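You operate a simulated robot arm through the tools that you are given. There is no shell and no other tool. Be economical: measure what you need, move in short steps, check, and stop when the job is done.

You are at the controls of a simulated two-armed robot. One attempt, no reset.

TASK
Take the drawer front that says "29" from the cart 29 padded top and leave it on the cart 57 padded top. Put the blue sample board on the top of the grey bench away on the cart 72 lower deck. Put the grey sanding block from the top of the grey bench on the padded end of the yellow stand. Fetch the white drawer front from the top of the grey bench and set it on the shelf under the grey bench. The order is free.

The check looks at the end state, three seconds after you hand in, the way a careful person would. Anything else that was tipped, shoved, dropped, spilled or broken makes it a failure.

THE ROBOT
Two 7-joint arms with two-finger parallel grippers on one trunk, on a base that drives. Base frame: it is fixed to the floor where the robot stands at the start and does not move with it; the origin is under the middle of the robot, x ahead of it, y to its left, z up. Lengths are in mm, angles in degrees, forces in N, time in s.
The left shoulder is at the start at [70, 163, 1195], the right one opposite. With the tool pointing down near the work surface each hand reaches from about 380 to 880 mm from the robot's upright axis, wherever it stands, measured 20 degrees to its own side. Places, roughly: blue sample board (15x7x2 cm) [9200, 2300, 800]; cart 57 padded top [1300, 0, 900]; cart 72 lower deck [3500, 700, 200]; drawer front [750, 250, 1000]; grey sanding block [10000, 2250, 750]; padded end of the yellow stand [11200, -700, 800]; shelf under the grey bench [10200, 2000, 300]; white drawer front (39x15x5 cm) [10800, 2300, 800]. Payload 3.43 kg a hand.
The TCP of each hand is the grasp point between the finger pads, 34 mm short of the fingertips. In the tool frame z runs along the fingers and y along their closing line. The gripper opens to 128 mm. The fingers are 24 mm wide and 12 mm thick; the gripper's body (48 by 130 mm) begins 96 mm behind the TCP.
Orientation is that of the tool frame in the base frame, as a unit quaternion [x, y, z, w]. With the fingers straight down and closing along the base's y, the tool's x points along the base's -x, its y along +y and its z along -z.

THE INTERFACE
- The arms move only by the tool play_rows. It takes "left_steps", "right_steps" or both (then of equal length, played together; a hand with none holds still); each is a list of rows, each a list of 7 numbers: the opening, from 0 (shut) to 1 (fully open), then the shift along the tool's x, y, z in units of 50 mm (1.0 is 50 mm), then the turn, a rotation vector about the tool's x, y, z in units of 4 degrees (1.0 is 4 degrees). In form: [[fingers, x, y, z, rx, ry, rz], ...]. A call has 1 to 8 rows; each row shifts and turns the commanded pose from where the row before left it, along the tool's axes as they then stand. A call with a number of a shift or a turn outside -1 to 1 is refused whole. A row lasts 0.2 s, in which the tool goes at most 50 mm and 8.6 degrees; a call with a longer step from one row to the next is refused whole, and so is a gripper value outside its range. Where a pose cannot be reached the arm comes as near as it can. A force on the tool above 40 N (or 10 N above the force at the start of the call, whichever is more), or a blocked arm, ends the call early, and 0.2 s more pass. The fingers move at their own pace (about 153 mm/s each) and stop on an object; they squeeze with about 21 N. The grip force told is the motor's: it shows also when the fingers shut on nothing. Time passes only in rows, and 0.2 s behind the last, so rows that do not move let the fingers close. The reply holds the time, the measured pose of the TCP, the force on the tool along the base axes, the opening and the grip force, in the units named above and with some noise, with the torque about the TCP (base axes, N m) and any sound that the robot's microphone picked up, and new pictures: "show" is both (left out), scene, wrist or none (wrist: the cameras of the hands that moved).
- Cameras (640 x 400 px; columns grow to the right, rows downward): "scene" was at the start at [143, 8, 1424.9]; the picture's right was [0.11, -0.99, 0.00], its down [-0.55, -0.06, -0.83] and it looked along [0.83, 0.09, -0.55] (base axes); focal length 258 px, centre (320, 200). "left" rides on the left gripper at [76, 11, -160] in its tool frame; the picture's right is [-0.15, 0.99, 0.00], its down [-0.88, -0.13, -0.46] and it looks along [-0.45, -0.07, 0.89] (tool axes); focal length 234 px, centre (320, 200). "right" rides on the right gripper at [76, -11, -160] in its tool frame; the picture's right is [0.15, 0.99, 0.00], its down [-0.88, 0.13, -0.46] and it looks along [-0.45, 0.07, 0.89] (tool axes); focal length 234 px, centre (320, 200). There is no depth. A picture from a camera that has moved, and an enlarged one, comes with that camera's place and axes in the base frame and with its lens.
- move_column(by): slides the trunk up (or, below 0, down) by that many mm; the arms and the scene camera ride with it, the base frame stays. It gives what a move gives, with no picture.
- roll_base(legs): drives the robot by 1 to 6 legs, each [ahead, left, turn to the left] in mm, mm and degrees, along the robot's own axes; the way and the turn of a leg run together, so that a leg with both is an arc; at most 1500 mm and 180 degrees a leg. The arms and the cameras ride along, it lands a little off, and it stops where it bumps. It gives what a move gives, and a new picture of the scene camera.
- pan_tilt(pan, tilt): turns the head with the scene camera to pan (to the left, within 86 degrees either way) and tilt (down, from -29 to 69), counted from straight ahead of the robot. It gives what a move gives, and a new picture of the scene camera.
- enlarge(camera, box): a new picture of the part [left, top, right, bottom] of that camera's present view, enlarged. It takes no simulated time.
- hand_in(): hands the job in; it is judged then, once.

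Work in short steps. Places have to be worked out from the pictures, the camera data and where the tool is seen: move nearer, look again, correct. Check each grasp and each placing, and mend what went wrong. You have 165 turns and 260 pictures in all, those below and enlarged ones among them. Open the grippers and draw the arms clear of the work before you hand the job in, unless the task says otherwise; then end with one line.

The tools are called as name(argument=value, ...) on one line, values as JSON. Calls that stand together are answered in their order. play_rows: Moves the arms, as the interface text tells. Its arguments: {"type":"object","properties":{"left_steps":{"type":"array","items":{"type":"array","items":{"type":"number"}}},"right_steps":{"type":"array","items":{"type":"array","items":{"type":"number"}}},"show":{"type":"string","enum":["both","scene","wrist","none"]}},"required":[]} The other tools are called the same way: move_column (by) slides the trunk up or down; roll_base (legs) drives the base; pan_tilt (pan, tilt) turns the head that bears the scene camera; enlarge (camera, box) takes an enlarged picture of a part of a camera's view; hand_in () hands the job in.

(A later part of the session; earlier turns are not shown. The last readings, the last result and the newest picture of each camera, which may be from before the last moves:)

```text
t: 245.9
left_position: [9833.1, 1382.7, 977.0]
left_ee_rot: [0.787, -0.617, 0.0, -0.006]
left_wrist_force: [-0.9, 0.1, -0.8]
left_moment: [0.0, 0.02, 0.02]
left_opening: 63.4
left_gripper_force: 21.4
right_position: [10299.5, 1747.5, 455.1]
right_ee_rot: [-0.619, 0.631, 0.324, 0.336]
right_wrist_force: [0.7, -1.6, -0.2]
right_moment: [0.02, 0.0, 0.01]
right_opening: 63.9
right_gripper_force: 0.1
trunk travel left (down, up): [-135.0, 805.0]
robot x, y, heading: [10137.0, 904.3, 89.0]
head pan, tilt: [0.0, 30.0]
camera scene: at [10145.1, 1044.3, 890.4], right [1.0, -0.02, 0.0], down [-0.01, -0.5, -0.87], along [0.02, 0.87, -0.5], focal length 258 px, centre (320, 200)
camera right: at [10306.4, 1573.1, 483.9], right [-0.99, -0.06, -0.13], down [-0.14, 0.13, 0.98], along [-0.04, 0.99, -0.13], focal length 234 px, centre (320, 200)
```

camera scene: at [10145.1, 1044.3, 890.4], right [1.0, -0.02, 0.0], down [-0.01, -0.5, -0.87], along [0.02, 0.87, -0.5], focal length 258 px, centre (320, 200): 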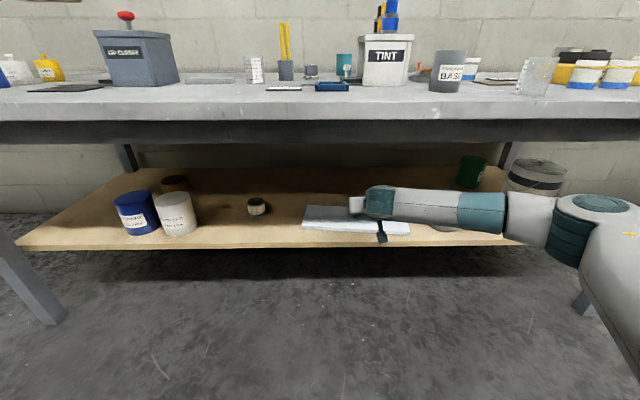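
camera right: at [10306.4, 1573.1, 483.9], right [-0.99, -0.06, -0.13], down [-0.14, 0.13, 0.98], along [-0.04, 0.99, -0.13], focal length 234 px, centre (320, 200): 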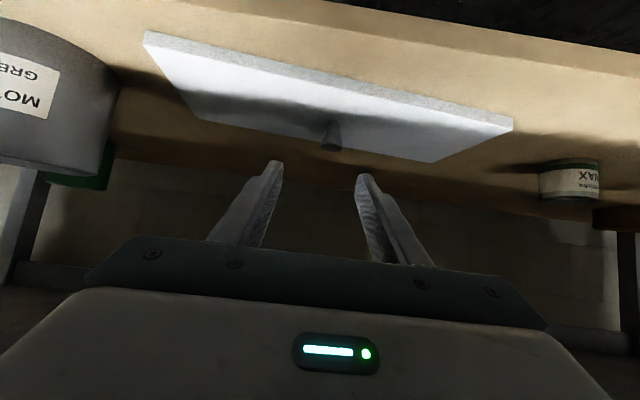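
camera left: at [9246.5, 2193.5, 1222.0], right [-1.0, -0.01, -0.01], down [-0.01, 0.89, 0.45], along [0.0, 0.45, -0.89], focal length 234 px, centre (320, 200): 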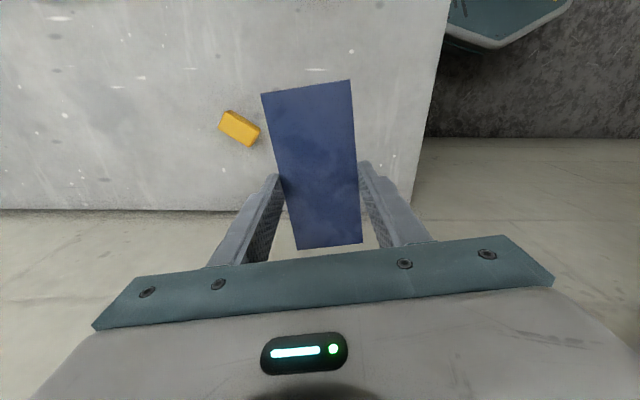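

White front rests on the shelf. I back away, raise the trunk 400, and line up in front of the sanding block for a closer look.

roll_base(legs=[[-150, 0, 0]])

move_column(by=400)

move_column(by=100)

roll_base(legs=[[0, 110, 1], [450, 0, 0]])

pan_tilt(pan=-8, tilt=35)

```text
t: 247.3
left_position: [9830.6, 1232.1, 978.3]
left_ee_rot: [0.788, -0.616, 0.0, -0.005]
left_wrist_force: [-0.5, 0.2, -0.8]
left_moment: [0.01, -0.02, -0.01]
left_opening: 63.3
left_gripper_force: 20.6
right_position: [10297.2, 1598.7, 456.0]
right_ee_rot: [-0.618, 0.633, 0.323, 0.336]
right_wrist_force: [0.5, 0.5, -0.1]
right_moment: [-0.05, 0.02, 0.01]
right_opening: 64.0
right_gripper_force: 0.0
trunk travel left (down, up): [-135.0, 805.0]
robot x, y, heading: [10137.6, 753.8, 88.9]
head pan, tilt: [0.0, 30.0]
camera scene: at [10142.5, 895.3, 890.5], right [1.0, -0.02, 0.0], down [-0.01, -0.5, -0.87], along [0.02, 0.87, -0.5], focal length 258 px, centre (320, 200)
```

scene: 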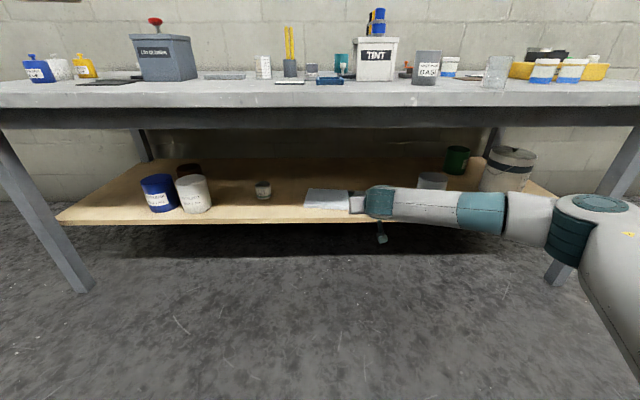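

```text
t: 250.1
left_position: [9831.0, 1233.2, 1300.4]
left_ee_rot: [0.787, -0.617, 0.0, -0.006]
left_wrist_force: [-0.7, -0.7, -0.6]
left_moment: [0.07, -0.03, -0.05]
left_opening: 63.2
left_gripper_force: 20.9
right_position: [10297.8, 1594.0, 762.9]
right_ee_rot: [-0.624, 0.636, 0.311, 0.331]
right_wrist_force: [0.8, -2.8, -4.6]
right_moment: [0.53, 0.03, 0.11]
right_opening: 64.4
right_gripper_force: 0.2
trunk travel left (down, up): [-459.0, 481.0]
robot x, y, heading: [10137.5, 756.0, 89.0]
head pan, tilt: [0.0, 30.0]
stopped: the force on the tool passed its limit at 50 N (the readings are from after the stop); the commanded pose is now the measured one
```

```text
t: 250.6
left_position: [9830.5, 1231.3, 1317.3]
left_ee_rot: [0.788, -0.616, 0.0, -0.006]
left_wrist_force: [-0.5, -0.4, -0.9]
left_moment: [0.08, 0.0, 0.02]
left_opening: 63.3
left_gripper_force: 20.7
right_position: [10297.8, 1589.5, 765.9]
right_ee_rot: [-0.628, 0.638, 0.306, 0.325]
right_wrist_force: [1.0, -1.2, -4.7]
right_moment: [0.53, 0.07, 0.11]
right_opening: 64.1
right_gripper_force: 0.6
trunk travel left (down, up): [-474.0, 466.0]
robot x, y, heading: [10136.8, 759.6, 89.1]
head pan, tilt: [0.0, 30.0]
stopped: the force on the tool passed its limit at 50 N (the readings are from after the stop); the commanded pose is now the measured one
```

```text
t: 251.8
left_position: [9726.0, 1228.9, 1314.8]
left_ee_rot: [0.791, -0.612, 0.001, -0.005]
left_wrist_force: [-0.7, 0.7, -0.7]
left_moment: [-0.03, -0.06, -0.01]
left_opening: 63.1
left_gripper_force: 21.6
right_position: [10193.3, 1592.0, 764.6]
right_ee_rot: [-0.631, 0.637, 0.303, 0.323]
right_wrist_force: [1.8, -3.0, -2.3]
right_moment: [-0.14, 0.05, -0.27]
right_opening: 65.4
right_gripper_force: 1.3
trunk travel left (down, up): [-474.0, 466.0]
robot x, y, heading: [10041.1, 757.9, 89.5]
head pan, tilt: [0.0, 30.0]
stopped in leg 1: the force on the tool passed its limit at 47 N (the readings are from after the stop); the commanded pose is now the measured one
camera scene: at [10041.3, 896.4, 1229.7], right [1.0, 0.0, 0.0], down [0.0, -0.5, -0.87], along [0.0, 0.87, -0.5], focal length 258 px, centre (320, 200)
```

scene: 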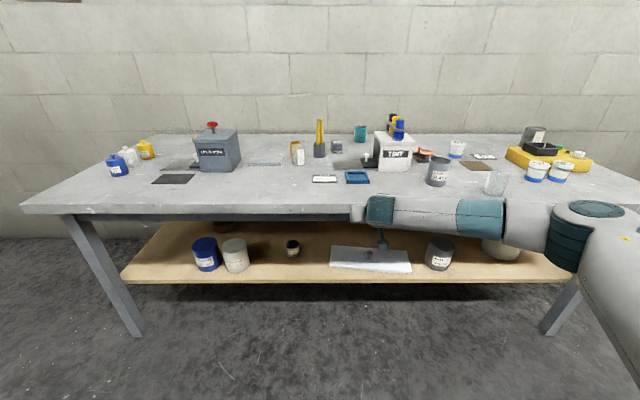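

```text
t: 252.5
left_position: [9728.0, 1229.1, 1316.6]
left_ee_rot: [0.792, -0.611, -0.001, -0.006]
left_wrist_force: [-0.4, -0.1, -1.9]
left_moment: [0.0, 0.01, 0.02]
left_opening: 63.3
left_gripper_force: 21.0
right_position: [10193.9, 1592.8, 763.6]
right_ee_rot: [-0.631, 0.637, 0.304, 0.323]
right_wrist_force: [0.0, -2.1, -2.5]
right_moment: [-0.1, 0.13, -0.05]
right_opening: 63.9
right_gripper_force: 0.1
trunk travel left (down, up): [-474.0, 466.0]
robot x, y, heading: [10037.5, 756.7, 89.7]
head pan, tilt: [-8.0, 35.0]
camera scene: at [10055.8, 892.9, 1221.9], right [0.99, -0.14, 0.0], down [-0.08, -0.57, -0.82], along [0.12, 0.81, -0.57], focal length 258 px, centre (320, 200)
```

scene: 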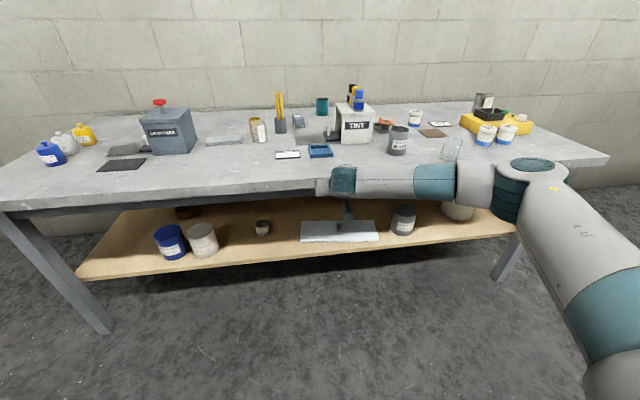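

The right fingertips caught under the bench edge when I raised; nothing on top seems disturbed. I lower 60 mm, back off 250 mm, and check.

move_column(by=-60)

roll_base(legs=[[-250, 0, 0]])

move_column(by=400)

```text
t: 253.5
left_position: [9726.0, 1228.4, 1256.5]
left_ee_rot: [0.791, -0.612, 0.0, -0.005]
left_wrist_force: [-0.5, 0.4, -0.4]
left_moment: [-0.01, 0.0, -0.01]
left_opening: 63.1
left_gripper_force: 20.5
right_position: [10193.7, 1592.4, 706.5]
right_ee_rot: [-0.63, 0.637, 0.305, 0.324]
right_wrist_force: [0.7, -0.3, 0.9]
right_moment: [0.0, -0.01, 0.0]
right_opening: 63.9
right_gripper_force: 0.1
trunk travel left (down, up): [-414.0, 526.0]
robot x, y, heading: [10040.9, 758.4, 89.8]
head pan, tilt: [-8.0, 35.0]
```

```text
t: 255.3
left_position: [9725.9, 979.7, 1257.0]
left_ee_rot: [0.792, -0.61, -0.001, -0.005]
left_wrist_force: [0.0, -0.6, -1.1]
left_moment: [0.05, 0.02, -0.02]
left_opening: 63.4
left_gripper_force: 20.8
right_position: [10191.6, 1344.9, 705.6]
right_ee_rot: [-0.63, 0.636, 0.305, 0.324]
right_wrist_force: [-0.5, 0.6, 0.1]
right_moment: [0.0, -0.04, 0.02]
right_opening: 63.9
right_gripper_force: 0.0
trunk travel left (down, up): [-414.0, 526.0]
robot x, y, heading: [10035.9, 511.2, 89.8]
head pan, tilt: [-8.0, 35.0]
camera scene: at [10054.4, 645.4, 1162.0], right [0.99, -0.14, 0.0], down [-0.08, -0.57, -0.82], along [0.12, 0.81, -0.57], focal length 258 px, centre (320, 200)
```

scene: 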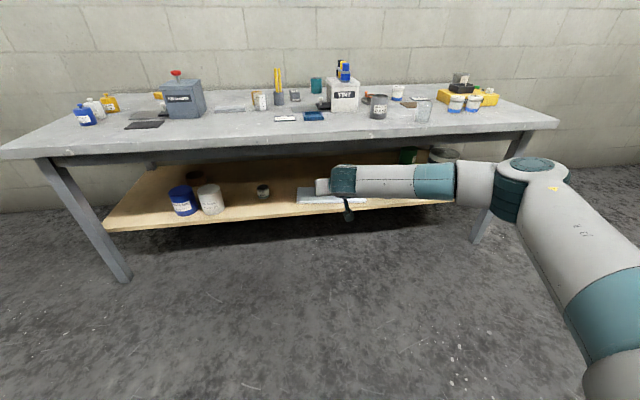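

```text
t: 259.1
left_position: [9726.7, 981.8, 1656.2]
left_ee_rot: [0.791, -0.611, -0.001, -0.006]
left_wrist_force: [-0.4, -0.2, -0.5]
left_moment: [0.03, -0.01, 0.02]
left_opening: 63.3
left_gripper_force: 21.0
right_position: [10193.0, 1345.5, 1103.8]
right_ee_rot: [-0.63, 0.637, 0.304, 0.324]
right_wrist_force: [-0.6, -0.5, 0.8]
right_moment: [0.01, 0.03, -0.03]
right_opening: 64.4
right_gripper_force: 0.1
trunk travel left (down, up): [-814.0, 126.0]
robot x, y, heading: [10035.9, 510.0, 89.7]
head pan, tilt: [-8.0, 35.0]
```

Items are undisturbed. I drive forward toward the block at safe height and look.

roll_base(legs=[[640, 40, 0]])

play_rows(right_steps=[[1, 0, 0, 0, 0, 0, 0]], show="both")

enlarge(camera="scene", box=[260, 180, 420, 280])

```text
t: 262.7
left_position: [9690.4, 1623.7, 1657.4]
left_ee_rot: [0.791, -0.612, -0.001, -0.007]
left_wrist_force: [0.4, -1.1, -1.2]
left_moment: [-0.02, 0.02, 0.04]
left_opening: 63.4
left_gripper_force: 21.2
right_position: [10159.3, 1988.3, 1105.7]
right_ee_rot: [-0.629, 0.637, 0.305, 0.325]
right_wrist_force: [-0.1, -0.1, -0.3]
right_moment: [-0.05, -0.02, -0.02]
right_opening: 63.8
right_gripper_force: 0.2
trunk travel left (down, up): [-814.0, 126.0]
robot x, y, heading: [10003.7, 1155.3, 89.5]
head pan, tilt: [-8.0, 35.0]
camera scene: at [10018.1, 1288.5, 1562.0], right [0.99, -0.15, 0.0], down [-0.08, -0.57, -0.82], along [0.12, 0.81, -0.57], focal length 258 px, centre (320, 200)
```

scene: 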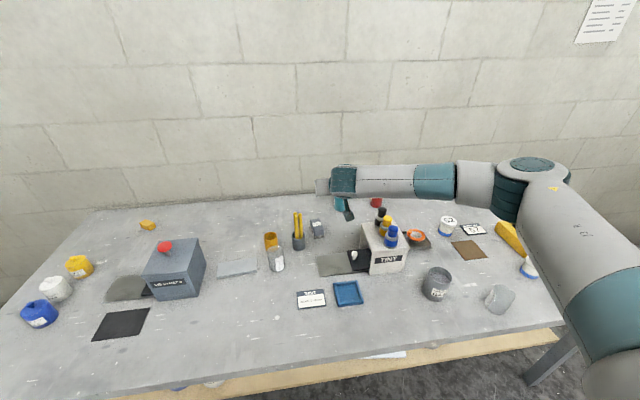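

```text
t: 263.1
left_position: [9690.8, 1623.5, 1656.9]
left_ee_rot: [0.791, -0.612, -0.001, -0.005]
left_wrist_force: [-0.7, -0.8, -2.1]
left_moment: [-0.02, -0.02, -0.01]
left_opening: 63.4
left_gripper_force: 20.8
right_position: [10158.6, 1989.4, 1105.4]
right_ee_rot: [-0.63, 0.637, 0.304, 0.324]
right_wrist_force: [1.0, -0.4, -0.5]
right_moment: [0.01, 0.01, 0.0]
right_opening: 127.9
right_gripper_force: 0.1
trunk travel left (down, up): [-814.0, 126.0]
robot x, y, heading: [10001.8, 1155.0, 89.7]
head pan, tilt: [-8.0, 35.0]
camera scene: at [10018.1, 1289.5, 1561.9], right [0.99, -0.15, 0.0], down [-0.08, -0.57, -0.82], along [0.12, 0.81, -0.57], focal length 258 px, centre (320, 200)
camera right: at [10165.3, 1816.2, 1142.3], right [-0.99, -0.07, -0.14], down [-0.15, 0.17, 0.97], along [-0.04, 0.98, -0.18], focal length 234 px, centre (320, 200)
```

scene: 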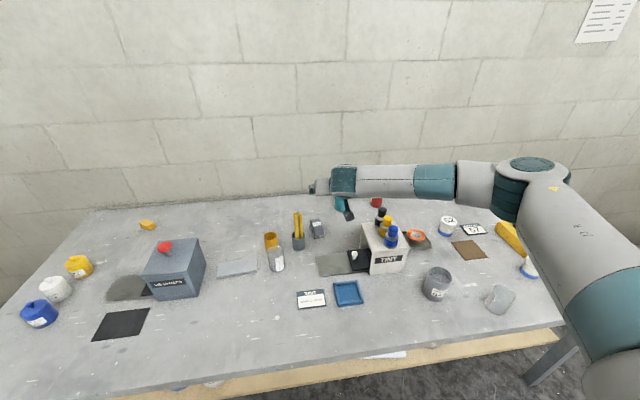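
right: 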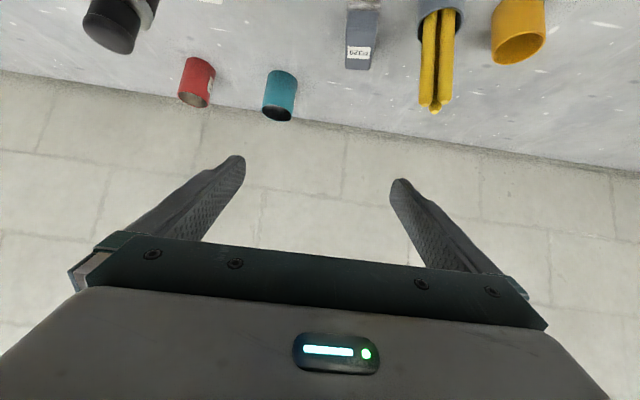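

```text
4.00 times, centred on (340, 230) of scene
camera zoom: at [10018.1, 1289.5, 1561.9], right [0.99, -0.15, 0.0], down [-0.08, -0.57, -0.82], along [0.12, 0.81, -0.57], focal length 1032 px, centre (240, 80)
```

zoom: 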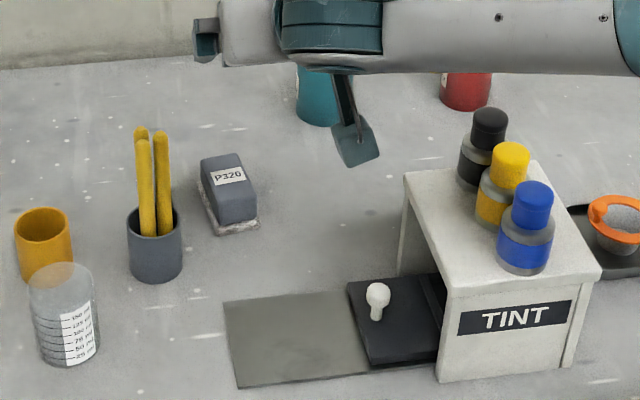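

Block at ≈(10129, 2133), 84×43 mm, long axis ≈100–105°; that suits a ccw-yawed leaned approach that stays clear of the pencil cup. I yaw the right tool 16° ccw, retract a bit, half-close the jaws, then drive 90 mm in and lower the trunk 150.

play_rows(right_steps=[[0.6, 0, 0, -0.8, -0.8, -0.02, -0.6], [0.6, 0, 0, -0.8, -0.8, -0.02, -0.6], [0.6, 0, 0, -0.8, -0.8, -0.02, -0.6], [0.6, 0, 0, -0.6, -0.8, -0.02, -0.6]], show="none")

roll_base(legs=[[95, 0, 0]])

move_column(by=-150)

play_rows(right_steps=[[0.6, 0, 0, 0, 0, 0, 0]], show="both")

```text
t: 264.1
left_position: [9690.2, 1624.0, 1656.8]
left_ee_rot: [0.791, -0.612, -0.001, -0.006]
left_wrist_force: [0.1, -1.4, -1.6]
left_moment: [0.02, 0.03, 0.0]
left_opening: 63.5
left_gripper_force: 21.1
right_position: [10165.2, 1867.1, 1195.8]
right_ee_rot: [0.712, -0.544, -0.347, -0.278]
right_wrist_force: [0.0, 0.2, 0.4]
right_moment: [-0.04, 0.01, 0.0]
right_opening: 76.8
right_gripper_force: 0.1
trunk travel left (down, up): [-814.0, 126.0]
robot x, y, heading: [10001.7, 1152.9, 89.4]
head pan, tilt: [-8.0, 35.0]
```

```text
t: 265.2
left_position: [9691.9, 1714.2, 1658.4]
left_ee_rot: [0.791, -0.612, -0.002, -0.006]
left_wrist_force: [-0.5, -0.7, 0.2]
left_moment: [0.07, 0.02, -0.02]
left_opening: 63.4
left_gripper_force: 20.7
right_position: [10164.7, 1960.0, 1198.0]
right_ee_rot: [0.712, -0.544, -0.347, -0.279]
right_wrist_force: [-0.5, -0.8, -0.8]
right_moment: [0.03, 0.0, -0.01]
right_opening: 76.8
right_gripper_force: 0.0
trunk travel left (down, up): [-814.0, 126.0]
robot x, y, heading: [10000.0, 1246.9, 89.8]
head pan, tilt: [-8.0, 35.0]
camera scene: at [10018.5, 1379.0, 1562.5], right [0.99, -0.15, 0.0], down [-0.08, -0.56, -0.82], along [0.12, 0.81, -0.57], focal length 258 px, centre (320, 200)
```

scene: 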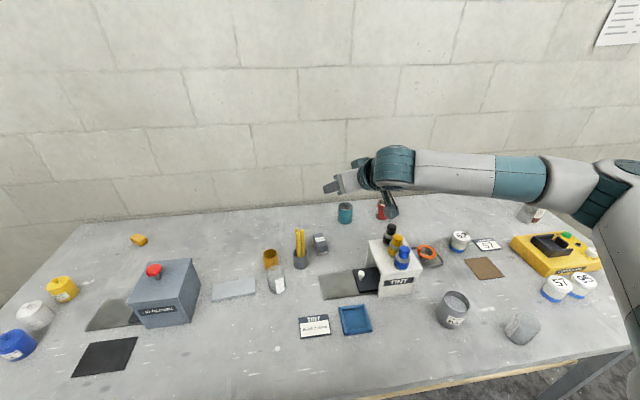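

```text
t: 267.0
left_position: [9692.3, 1720.5, 1506.1]
left_ee_rot: [0.79, -0.613, 0.0, -0.006]
left_wrist_force: [-0.5, 0.2, -0.5]
left_moment: [0.03, 0.01, 0.0]
left_opening: 63.4
left_gripper_force: 21.1
right_position: [10164.4, 1963.9, 1046.2]
right_ee_rot: [0.712, -0.544, -0.347, -0.279]
right_wrist_force: [-0.4, -0.1, -0.4]
right_moment: [-0.01, 0.0, -0.03]
right_opening: 77.0
right_gripper_force: 0.0
trunk travel left (down, up): [-664.0, 276.0]
robot x, y, heading: [10001.7, 1250.3, 89.5]
head pan, tilt: [-8.0, 35.0]
```

```text
t: 267.4
left_position: [9691.4, 1719.0, 1507.2]
left_ee_rot: [0.79, -0.612, -0.001, -0.006]
left_wrist_force: [0.5, 0.5, 0.0]
left_moment: [0.02, 0.01, -0.01]
left_opening: 63.3
left_gripper_force: 21.1
right_position: [10164.8, 1963.6, 1045.9]
right_ee_rot: [0.711, -0.544, -0.347, -0.279]
right_wrist_force: [-0.7, 0.5, 0.2]
right_moment: [0.01, 0.0, 0.0]
right_opening: 76.6
right_gripper_force: 0.1
trunk travel left (down, up): [-664.0, 276.0]
robot x, y, heading: [10000.3, 1248.8, 89.7]
head pan, tilt: [-8.0, 35.0]
camera scene: at [10018.6, 1384.0, 1411.9], right [0.99, -0.15, 0.0], down [-0.08, -0.57, -0.82], along [0.12, 0.81, -0.57], focal length 258 px, centre (320, 200)
camera right: at [10220.1, 1799.8, 1083.0], right [-0.93, -0.34, -0.14], down [-0.19, 0.13, 0.97], along [-0.31, 0.93, -0.18], focal length 234 px, centre (320, 200)
```

scene: 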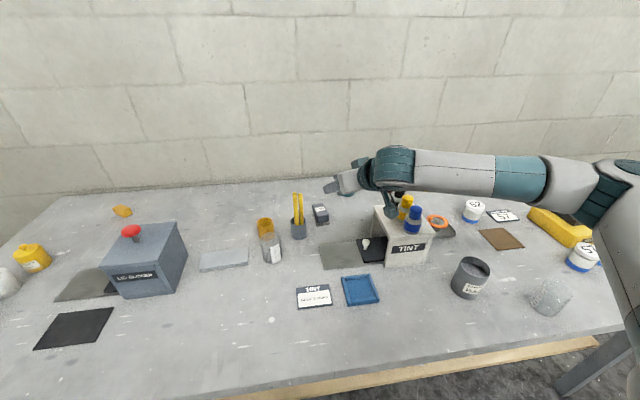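
right: 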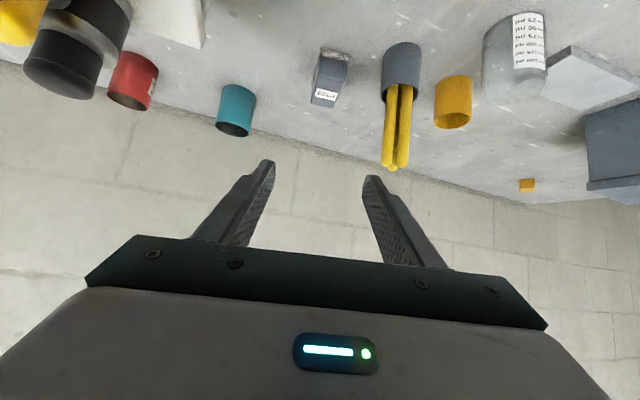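

Wrist view agrees with block ≈(10125, 2135). I move to a standoff 90 mm out along the finger axis.

play_rows(right_steps=[[0.6, 0.345, -0.01, 0.84, 0, 0, 0], [0.6, 0.345, -0.01, 0.84, 0, 0, 0], [0.6, 0.345, -0.01, 0.84, 0, 0, 0], [0.6, 0.345, -0.01, 0.84, 0, 0, 0], [0.6, 0, 0, 0, 0, 0, 0]], show="both")

```text
t: 268.6
left_position: [9691.5, 1718.7, 1506.1]
left_ee_rot: [0.79, -0.613, -0.001, -0.006]
left_wrist_force: [-0.5, 0.6, -1.0]
left_moment: [0.03, 0.0, -0.01]
left_opening: 63.4
left_gripper_force: 21.3
right_position: [10146.8, 2052.5, 889.1]
right_ee_rot: [0.711, -0.544, -0.347, -0.279]
right_wrist_force: [-0.5, 0.3, 0.8]
right_moment: [-0.01, -0.01, -0.01]
right_opening: 76.7
right_gripper_force: 0.0
trunk travel left (down, up): [-664.0, 276.0]
robot x, y, heading: [10003.1, 1245.4, 89.7]
head pan, tilt: [-8.0, 35.0]
camera scene: at [10018.8, 1383.1, 1412.0], right [0.99, -0.15, 0.0], down [-0.08, -0.57, -0.82], along [0.12, 0.81, -0.57], focal length 258 px, centre (320, 200)
camera right: at [10201.4, 1888.2, 926.9], right [-0.93, -0.34, -0.14], down [-0.19, 0.13, 0.97], along [-0.31, 0.93, -0.18], focal length 234 px, centre (320, 200)
```

scene: 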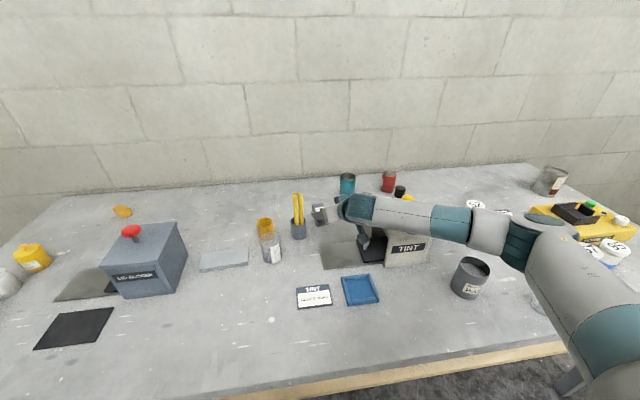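
right: 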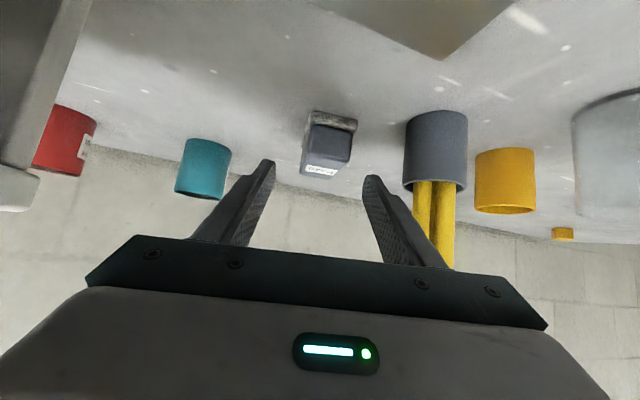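

Margins to the pencils are ~20 mm. I check the forearm against the TINT bottles before advancing.

enlarge(camera="scene", box=[310, 160, 470, 270])

```text
3.64 times, centred on (390, 215) of scene
camera zoom: at [10018.8, 1383.1, 1412.0], right [0.99, -0.15, 0.0], down [-0.08, -0.57, -0.82], along [0.12, 0.81, -0.57], focal length 938 px, centre (66, 146)
```

zoom: 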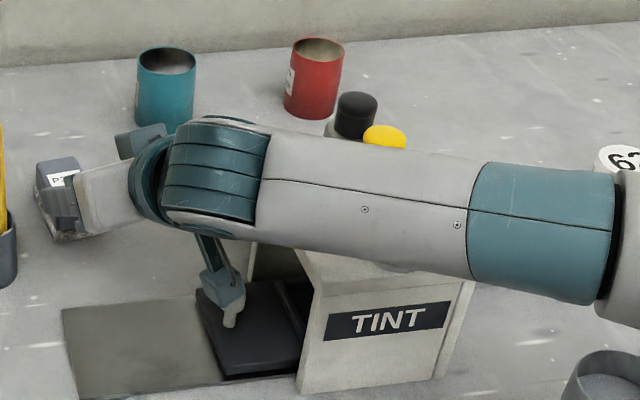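

The forearm passes in front of and above the TINT box with ~30 mm margin. I advance half-way with a small lateral correction and re-check.

play_rows(right_steps=[[0.6, 0, 0.1, 0.4, 0, 0, 0], [0.6, 0, 0, 0.5, 0, 0, 0], [0.6, 0, 0, 0, 0, 0, 0]], show="both")

```text
t: 269.4
left_position: [9692.2, 1718.8, 1507.1]
left_ee_rot: [0.791, -0.612, 0.0, -0.007]
left_wrist_force: [-0.2, -0.2, -0.5]
left_moment: [0.0, 0.03, -0.02]
left_opening: 63.5
left_gripper_force: 21.5
right_position: [10134.1, 2086.6, 863.3]
right_ee_rot: [0.712, -0.544, -0.347, -0.277]
right_wrist_force: [-1.2, 0.1, 1.1]
right_moment: [0.01, 0.01, 0.0]
right_opening: 76.5
right_gripper_force: 0.0
trunk travel left (down, up): [-664.0, 276.0]
robot x, y, heading: [10003.5, 1248.4, 89.7]
head pan, tilt: [-8.0, 35.0]
camera scene: at [10018.9, 1383.7, 1411.9], right [0.99, -0.15, 0.0], down [-0.08, -0.57, -0.82], along [0.12, 0.81, -0.57], focal length 258 px, centre (320, 200)
camera right: at [10188.2, 1922.4, 900.0], right [-0.93, -0.34, -0.13], down [-0.19, 0.13, 0.97], along [-0.31, 0.93, -0.18], focal length 234 px, centre (320, 200)
```

scene: 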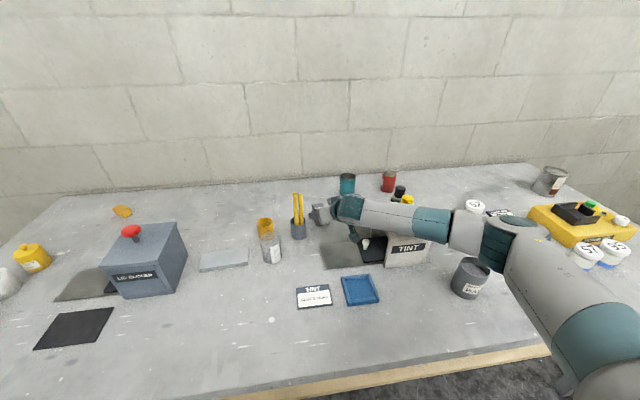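
right: 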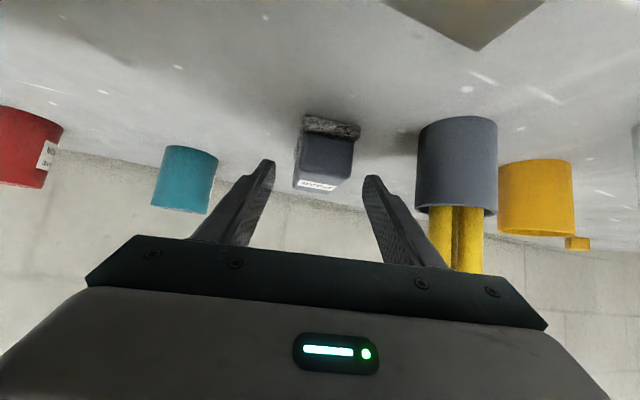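

Centred. I advance the last 45 mm and close.

play_rows(right_steps=[[0.6, 0, 0.02, 0.5, 0, 0, 0], [0.6, 0, 0, 0.35, 0, 0, 0], [0.6, 0, 0, 0, 0, 0, 0]], show="wrist")

```text
t: 270.2
left_position: [9691.1, 1719.7, 1506.0]
left_ee_rot: [0.791, -0.612, -0.001, -0.007]
left_wrist_force: [-0.1, -0.8, -0.6]
left_moment: [-0.02, 0.0, 0.03]
left_opening: 63.5
left_gripper_force: 20.4
right_position: [10122.7, 2120.3, 836.0]
right_ee_rot: [0.712, -0.544, -0.347, -0.278]
right_wrist_force: [-0.8, -0.1, 0.5]
right_moment: [0.02, 0.01, -0.03]
right_opening: 76.9
right_gripper_force: 0.1
trunk travel left (down, up): [-664.0, 276.0]
robot x, y, heading: [9999.0, 1252.6, 89.6]
head pan, tilt: [-8.0, 35.0]
camera right: at [10179.4, 1955.4, 873.7], right [-0.93, -0.34, -0.14], down [-0.19, 0.13, 0.97], along [-0.31, 0.93, -0.18], focal length 234 px, centre (320, 200)
```

right: 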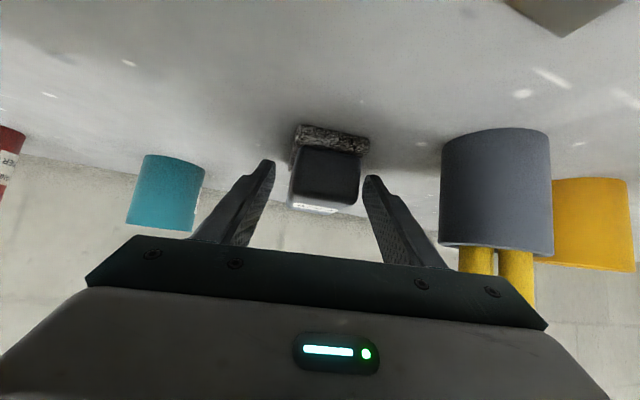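

I push 15 mm further horizontally so the pads cover more of the block, then close.

play_rows(right_steps=[[0.6, -0.13, 0.02, 0.27, 0, 0, 0], [0.6, 0, 0, 0, 0, 0, 0], [0.2, 0, 0, 0, 0, 0, 0], [0, 0, 0, 0, 0, 0, 0], [0, 0, 0, 0, 0, 0, 0]], show="wrist")

```text
t: 271.4
left_position: [9692.2, 1720.4, 1506.9]
left_ee_rot: [0.791, -0.612, -0.001, -0.006]
left_wrist_force: [-0.3, 0.6, -1.0]
left_moment: [0.0, 0.0, 0.03]
left_opening: 63.6
left_gripper_force: 21.4
right_position: [10120.0, 2134.5, 833.6]
right_ee_rot: [0.712, -0.544, -0.347, -0.277]
right_wrist_force: [0.4, 0.4, -0.2]
right_moment: [-0.06, 0.01, -0.03]
right_opening: 49.6
right_gripper_force: 21.0
trunk travel left (down, up): [-664.0, 276.0]
robot x, y, heading: [10000.4, 1247.5, 89.3]
head pan, tilt: [-8.0, 35.0]
camera right: at [10174.4, 1969.8, 870.7], right [-0.93, -0.34, -0.13], down [-0.19, 0.13, 0.97], along [-0.31, 0.93, -0.18], focal length 234 px, centre (320, 200)
```

right: 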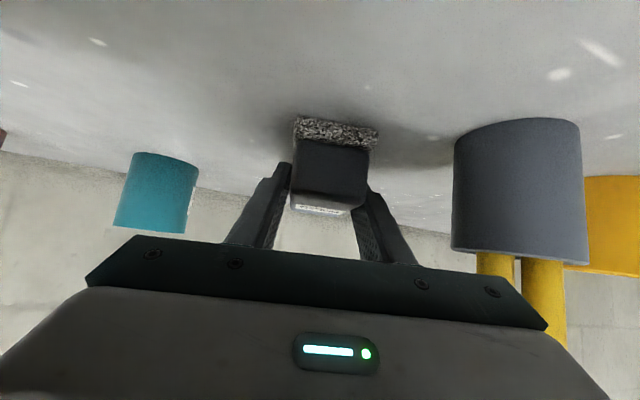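

Gripped (49.6 mm). I lift straight up with the trunk by 250 mm and look.

move_column(by=250)

play_rows(right_steps=[[0, 0, 0, -0.5, 0, 0, 0], [0, 0, 0, -0.5, 0, 0, 0]], show="both")

```text
t: 273.9
left_position: [9691.3, 1720.7, 1756.3]
left_ee_rot: [0.79, -0.613, -0.001, -0.006]
left_wrist_force: [0.0, -0.1, -0.3]
left_moment: [-0.02, 0.0, 0.01]
left_opening: 63.3
left_gripper_force: 21.0
right_position: [10119.0, 2134.5, 1083.1]
right_ee_rot: [0.712, -0.544, -0.346, -0.278]
right_wrist_force: [-0.5, 0.0, -0.3]
right_moment: [0.01, -0.02, -0.04]
right_opening: 49.4
right_gripper_force: 20.9
trunk travel left (down, up): [-914.0, 26.0]
robot x, y, heading: [10007.8, 1244.0, 89.6]
head pan, tilt: [-8.0, 35.0]
```

```text
t: 274.6
left_position: [9691.8, 1718.6, 1756.6]
left_ee_rot: [0.791, -0.612, -0.002, -0.006]
left_wrist_force: [0.2, -0.6, -1.7]
left_moment: [0.0, 0.02, -0.01]
left_opening: 63.5
left_gripper_force: 21.3
right_position: [10131.1, 2094.3, 1113.9]
right_ee_rot: [0.712, -0.544, -0.346, -0.278]
right_wrist_force: [0.0, -0.5, -0.2]
right_moment: [0.0, 0.01, 0.01]
right_opening: 49.4
right_gripper_force: 21.2
trunk travel left (down, up): [-914.0, 26.0]
robot x, y, heading: [10002.3, 1251.6, 89.5]
head pan, tilt: [-8.0, 35.0]
camera scene: at [10019.7, 1382.7, 1662.0], right [0.99, -0.15, 0.0], down [-0.08, -0.57, -0.82], along [0.12, 0.81, -0.57], focal length 258 px, centre (320, 200)
camera right: at [10185.3, 1930.7, 1151.1], right [-0.93, -0.34, -0.14], down [-0.19, 0.13, 0.97], along [-0.31, 0.93, -0.18], focal length 234 px, centre (320, 200)
```

scene: 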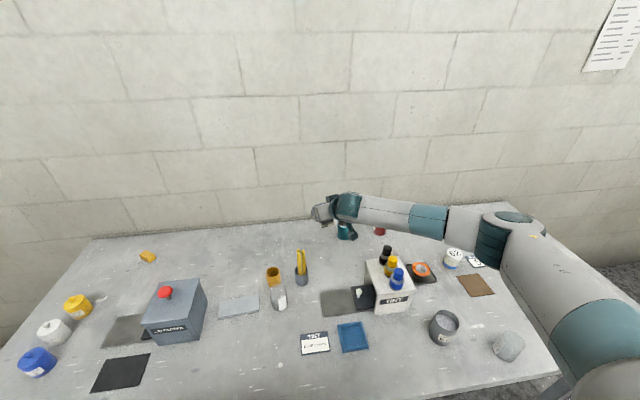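
right: 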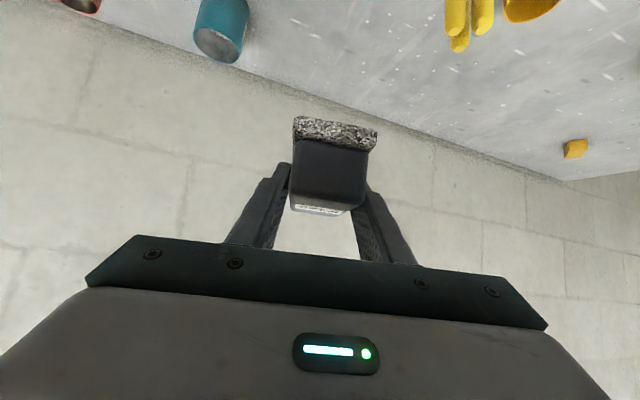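

Block is held level and nothing else moved. I back off, strafe right to x≈11050 and turn to face -y toward the yellow stand.

roll_base(legs=[[-400, 0, 0], [0, -1000, 0], [0, 0, -179]])

pan_tilt(pan=0, tilt=25)

```text
t: 289.1
left_position: [11324.1, 388.4, 1758.1]
left_ee_rot: [0.601, 0.799, -0.006, 0.001]
left_wrist_force: [-0.9, 0.1, -0.8]
left_moment: [0.0, -0.04, -0.01]
left_opening: 63.2
left_gripper_force: 21.1
right_position: [10897.3, -0.2, 1112.7]
right_ee_rot: [0.535, 0.719, -0.274, 0.349]
right_wrist_force: [0.2, 0.0, -1.0]
right_moment: [0.0, 0.0, -0.01]
right_opening: 49.2
right_gripper_force: 20.9
trunk travel left (down, up): [-914.0, 26.0]
robot x, y, heading: [11000.0, 854.6, -88.7]
head pan, tilt: [-8.0, 35.0]
camera scene: at [10995.6, 711.1, 1661.9], right [-0.99, 0.12, 0.0], down [0.07, 0.57, -0.82], along [-0.1, -0.81, -0.57], focal length 258 px, centre (320, 200)
```

scene: 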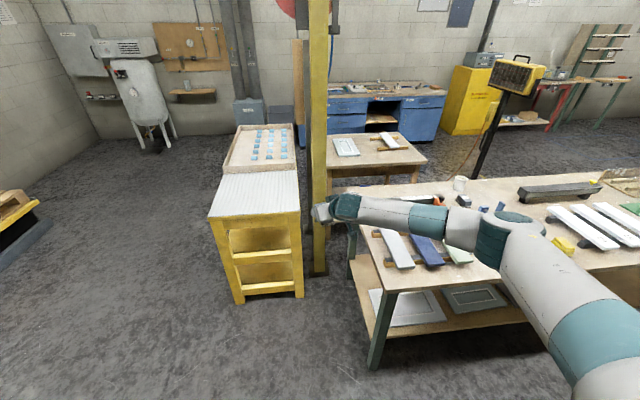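

```text
t: 289.8
left_position: [11323.4, 387.9, 1756.2]
left_ee_rot: [0.601, 0.799, -0.007, 0.001]
left_wrist_force: [0.2, -0.8, -0.8]
left_moment: [-0.01, 0.0, -0.02]
left_opening: 63.5
left_gripper_force: 21.4
right_position: [10897.3, 0.6, 1112.5]
right_ee_rot: [0.535, 0.719, -0.273, 0.35]
right_wrist_force: [0.4, 0.1, -0.6]
right_moment: [0.0, 0.0, 0.02]
right_opening: 49.1
right_gripper_force: 21.2
trunk travel left (down, up): [-914.0, 26.0]
robot x, y, heading: [10997.5, 852.9, -88.9]
head pan, tilt: [0.0, 25.0]
camera scene: at [11007.7, 706.4, 1677.6], right [-1.0, -0.02, 0.0], down [-0.01, 0.42, -0.91], along [0.02, -0.91, -0.42], focal length 258 px, centre (320, 200)
```

scene: 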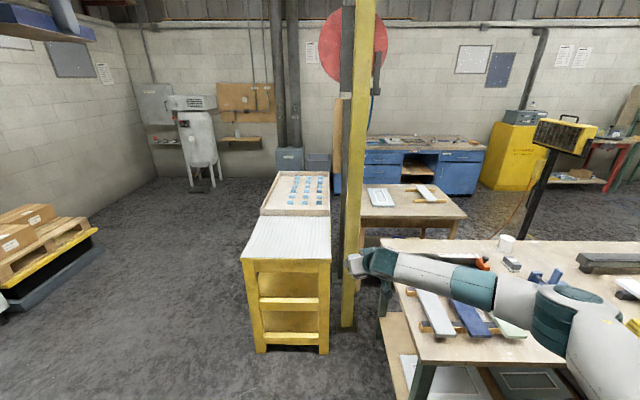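

The stand's padded near end spans about x 11010–11450, y -400…-890, z≈800. I drive so the right TCP is over ≈(11220, -600).

roll_base(legs=[[0, 325, 0], [590, 0, 0]])

pan_tilt(pan=-8, tilt=40)

```text
t: 295.0
left_position: [11665.7, -194.6, 1757.3]
left_ee_rot: [0.599, 0.8, -0.007, 0.001]
left_wrist_force: [0.1, 1.0, -1.2]
left_moment: [-0.03, 0.0, 0.01]
left_opening: 63.6
left_gripper_force: 20.9
right_position: [11239.5, -584.7, 1115.3]
right_ee_rot: [0.533, 0.72, -0.274, 0.351]
right_wrist_force: [-0.3, -0.2, -0.5]
right_moment: [0.0, -0.02, -0.03]
right_opening: 49.2
right_gripper_force: 20.9
trunk travel left (down, up): [-914.0, 26.0]
robot x, y, heading: [11345.0, 263.1, -88.2]
head pan, tilt: [0.0, 25.0]
camera scene: at [11349.6, 121.7, 1677.8], right [-1.0, -0.02, 0.0], down [-0.01, 0.42, -0.91], along [0.02, -0.91, -0.42], focal length 258 px, centre (320, 200)
```

scene: 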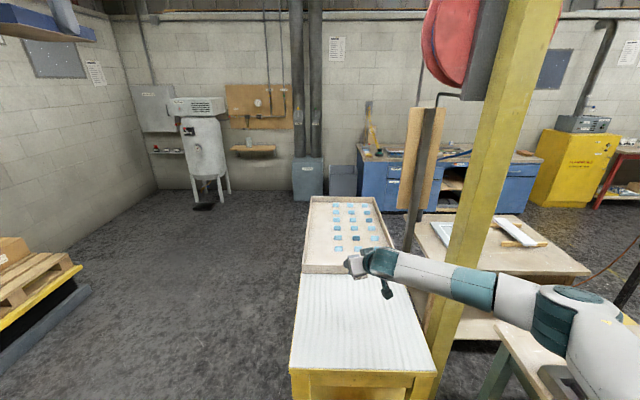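

```text
t: 295.7
left_position: [11665.4, -197.8, 1757.6]
left_ee_rot: [0.599, 0.8, -0.006, 0.001]
left_wrist_force: [-0.4, -1.2, -1.2]
left_moment: [0.0, -0.01, -0.02]
left_opening: 63.4
left_gripper_force: 21.5
right_position: [11239.2, -586.4, 1111.7]
right_ee_rot: [0.534, 0.719, -0.274, 0.35]
right_wrist_force: [0.8, -0.9, -1.5]
right_moment: [0.02, 0.03, 0.01]
right_opening: 49.0
right_gripper_force: 20.6
trunk travel left (down, up): [-914.0, 26.0]
robot x, y, heading: [11340.7, 265.2, -88.6]
head pan, tilt: [-8.0, 40.0]
camera scene: at [11337.6, 127.1, 1654.3], right [-0.99, 0.11, 0.0], down [0.07, 0.64, -0.77], along [-0.09, -0.76, -0.64], focal length 258 px, centre (320, 200)
```

scene: 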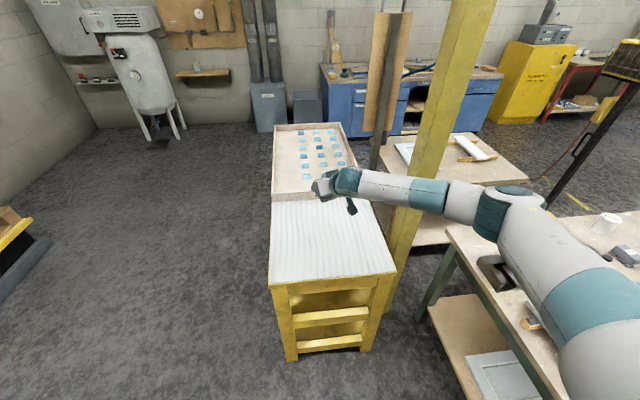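

The TCP is right over the padded area. I lower the trunk 240 mm and then feel for contact.

move_column(by=-240)

play_rows(right_steps=[[0, 0, 0, 0, 0, 0, 0]], show="both")

```text
t: 298.2
left_position: [11666.0, -197.3, 1517.3]
left_ee_rot: [0.6, 0.8, -0.006, 0.002]
left_wrist_force: [1.0, 0.4, -1.2]
left_moment: [-0.01, 0.01, 0.03]
left_opening: 63.2
left_gripper_force: 21.1
right_position: [11239.8, -586.2, 872.7]
right_ee_rot: [0.533, 0.72, -0.273, 0.351]
right_wrist_force: [0.3, 0.1, -1.3]
right_moment: [0.01, 0.01, -0.01]
right_opening: 49.3
right_gripper_force: 21.0
trunk travel left (down, up): [-674.0, 266.0]
robot x, y, heading: [11344.4, 269.4, -88.7]
head pan, tilt: [-8.0, 40.0]
```

```text
t: 298.6
left_position: [11665.0, -197.8, 1515.2]
left_ee_rot: [0.6, 0.8, -0.006, 0.002]
left_wrist_force: [-0.5, -0.4, -1.5]
left_moment: [-0.03, 0.02, 0.0]
left_opening: 63.4
left_gripper_force: 21.3
right_position: [11239.5, -587.1, 872.3]
right_ee_rot: [0.533, 0.72, -0.273, 0.35]
right_wrist_force: [0.0, 0.8, -0.9]
right_moment: [0.0, 0.0, 0.03]
right_opening: 49.1
right_gripper_force: 21.4
trunk travel left (down, up): [-674.0, 266.0]
robot x, y, heading: [11342.6, 266.4, -88.3]
head pan, tilt: [-8.0, 40.0]
camera scene: at [11337.5, 127.3, 1414.3], right [-0.99, 0.11, 0.0], down [0.07, 0.64, -0.77], along [-0.09, -0.76, -0.64], focal length 258 px, centre (320, 200)
camera right: at [11181.5, -423.3, 910.2], right [0.92, 0.36, -0.13], down [0.19, -0.12, 0.97], along [0.34, -0.92, -0.18], focal length 234 px, centre (320, 200)
```

scene: 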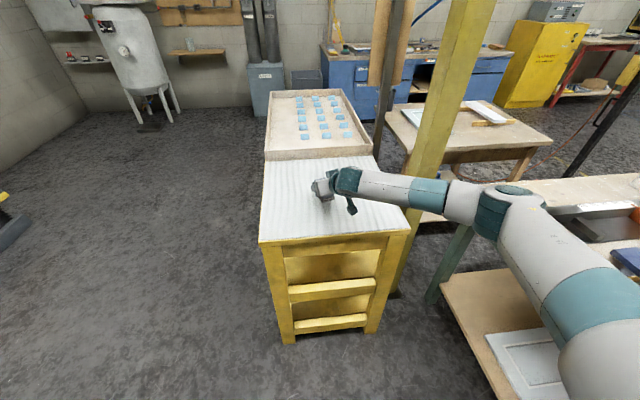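
right: 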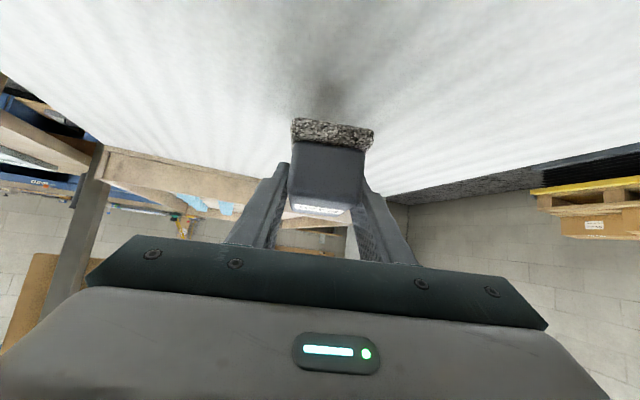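

A shadow shows ~35 mm below. I lower in small rows until contact.

play_rows(right_steps=[[0, 0.24, 0, 0.18, 0, 0, 0], [0, 0.16, 0, 0.12, 0, 0, 0], [0, 0, 0, 0, 0, 0, 0]], show="none")

play_rows(right_steps=[[0, 0.08, 0, 0.06, 0, 0, 0], [0, 0, 0, 0, 0, 0, 0]], show="wrist")

```text
t: 299.4
left_position: [11665.6, -197.2, 1516.9]
left_ee_rot: [0.6, 0.8, -0.006, 0.002]
left_wrist_force: [0.2, 0.0, -0.4]
left_moment: [0.0, -0.01, -0.01]
left_opening: 63.4
left_gripper_force: 20.8
right_position: [11239.4, -586.0, 847.8]
right_ee_rot: [0.533, 0.72, -0.273, 0.351]
right_wrist_force: [0.0, 0.0, -0.8]
right_moment: [0.01, -0.03, -0.02]
right_opening: 49.3
right_gripper_force: 21.3
trunk travel left (down, up): [-674.0, 266.0]
robot x, y, heading: [11341.6, 268.7, -88.6]
head pan, tilt: [-8.0, 40.0]
```

```text
t: 300.0
left_position: [11665.4, -196.4, 1515.6]
left_ee_rot: [0.6, 0.8, -0.006, 0.001]
left_wrist_force: [-0.4, -0.7, -1.5]
left_moment: [0.0, -0.03, 0.0]
left_opening: 63.5
left_gripper_force: 20.9
right_position: [11239.5, -586.2, 841.7]
right_ee_rot: [0.534, 0.72, -0.272, 0.351]
right_wrist_force: [-0.3, -0.4, -1.3]
right_moment: [0.01, -0.02, 0.01]
right_opening: 49.2
right_gripper_force: 21.1
trunk travel left (down, up): [-674.0, 266.0]
robot x, y, heading: [11338.9, 265.2, -88.4]
head pan, tilt: [-8.0, 40.0]
camera right: at [11181.2, -423.0, 879.9], right [0.92, 0.36, -0.13], down [0.19, -0.12, 0.97], along [0.34, -0.92, -0.18], focal length 234 px, centre (320, 200)
```

right: 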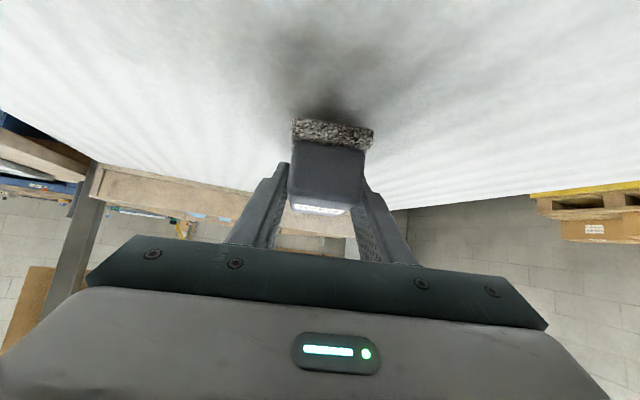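

play_rows(right_steps=[[0, 0.08, 0, 0.06, 0, 0, 0], [0, 0.08, 0, 0.06, 0, 0, 0], [0, 0, 0, 0, 0, 0, 0]], show="wrist")

```text
t: 300.8
left_position: [11666.6, -196.8, 1516.4]
left_ee_rot: [0.6, 0.8, -0.006, 0.002]
left_wrist_force: [-0.5, 0.3, -1.4]
left_moment: [0.01, -0.01, 0.01]
left_opening: 63.3
left_gripper_force: 20.9
right_position: [11238.7, -586.5, 834.2]
right_ee_rot: [0.533, 0.719, -0.274, 0.351]
right_wrist_force: [0.6, -1.6, 4.2]
right_moment: [0.24, -0.07, 0.02]
right_opening: 48.9
right_gripper_force: 21.2
trunk travel left (down, up): [-674.0, 266.0]
robot x, y, heading: [11344.2, 267.6, -88.6]
head pan, tilt: [-8.0, 40.0]
camera right: at [11180.7, -423.5, 871.1], right [0.92, 0.36, -0.14], down [0.19, -0.12, 0.97], along [0.34, -0.92, -0.18], focal length 234 px, centre (320, 200)
```

right: 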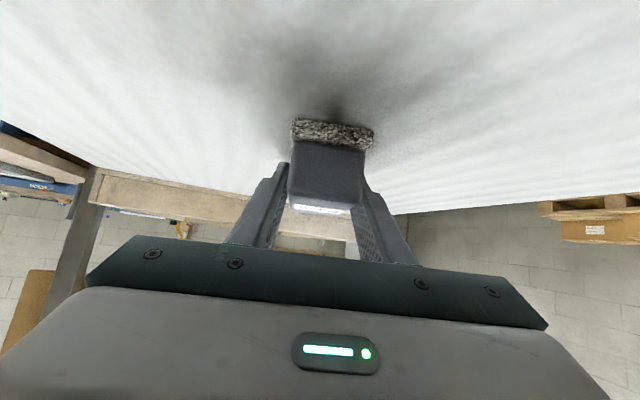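

Contact (4 N). I open and withdraw along the fingers.

play_rows(right_steps=[[0.6, 0, 0, 0, 0, 0, 0], [0.6, 0, 0, 0, 0, 0, 0], [0.6, 0, 0, -0.5, 0, 0, 0], [0.6, 0, 0, -1, 0, 0, 0], [0.6, 0, 0, -1, 0, 0, 0], [0.6, 0, 0, -0.5, 0, 0, 0]], show="both")

```text
t: 302.2
left_position: [11666.3, -198.2, 1517.3]
left_ee_rot: [0.6, 0.8, -0.006, 0.001]
left_wrist_force: [-0.3, 0.4, -1.5]
left_moment: [-0.02, 0.0, -0.01]
left_opening: 63.3
left_gripper_force: 21.0
right_position: [11205.2, -472.2, 924.8]
right_ee_rot: [0.533, 0.719, -0.274, 0.351]
right_wrist_force: [-0.2, 0.1, -0.1]
right_moment: [0.01, -0.02, 0.0]
right_opening: 76.9
right_gripper_force: 0.1
trunk travel left (down, up): [-674.0, 266.0]
robot x, y, heading: [11338.7, 265.8, -88.4]
head pan, tilt: [-8.0, 40.0]
camera scene: at [11337.4, 127.9, 1414.3], right [-0.99, 0.11, 0.0], down [0.07, 0.64, -0.77], along [-0.09, -0.76, -0.64], focal length 258 px, centre (320, 200)
camera right: at [11147.2, -308.3, 961.5], right [0.92, 0.36, -0.14], down [0.19, -0.12, 0.97], along [0.34, -0.92, -0.18], focal length 234 px, centre (320, 200)
```

scene: 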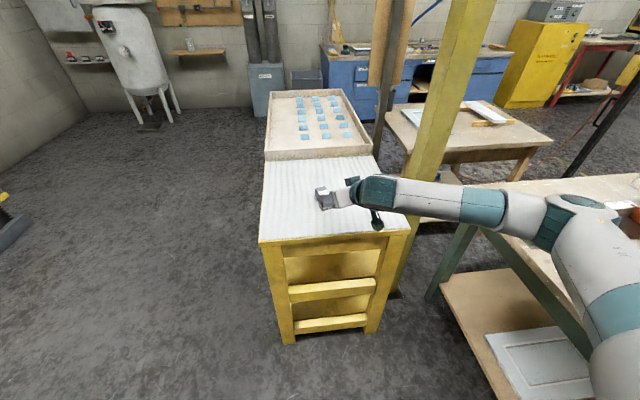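
right: 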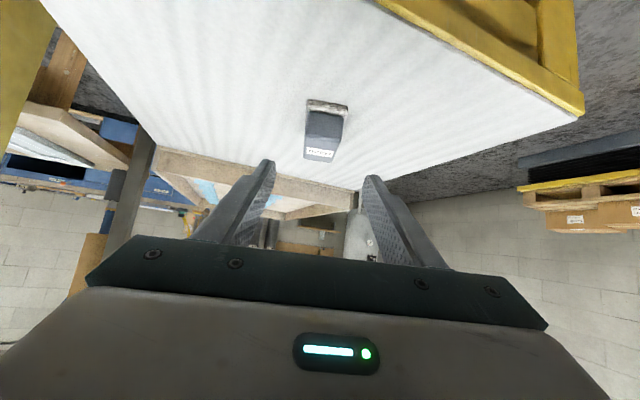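

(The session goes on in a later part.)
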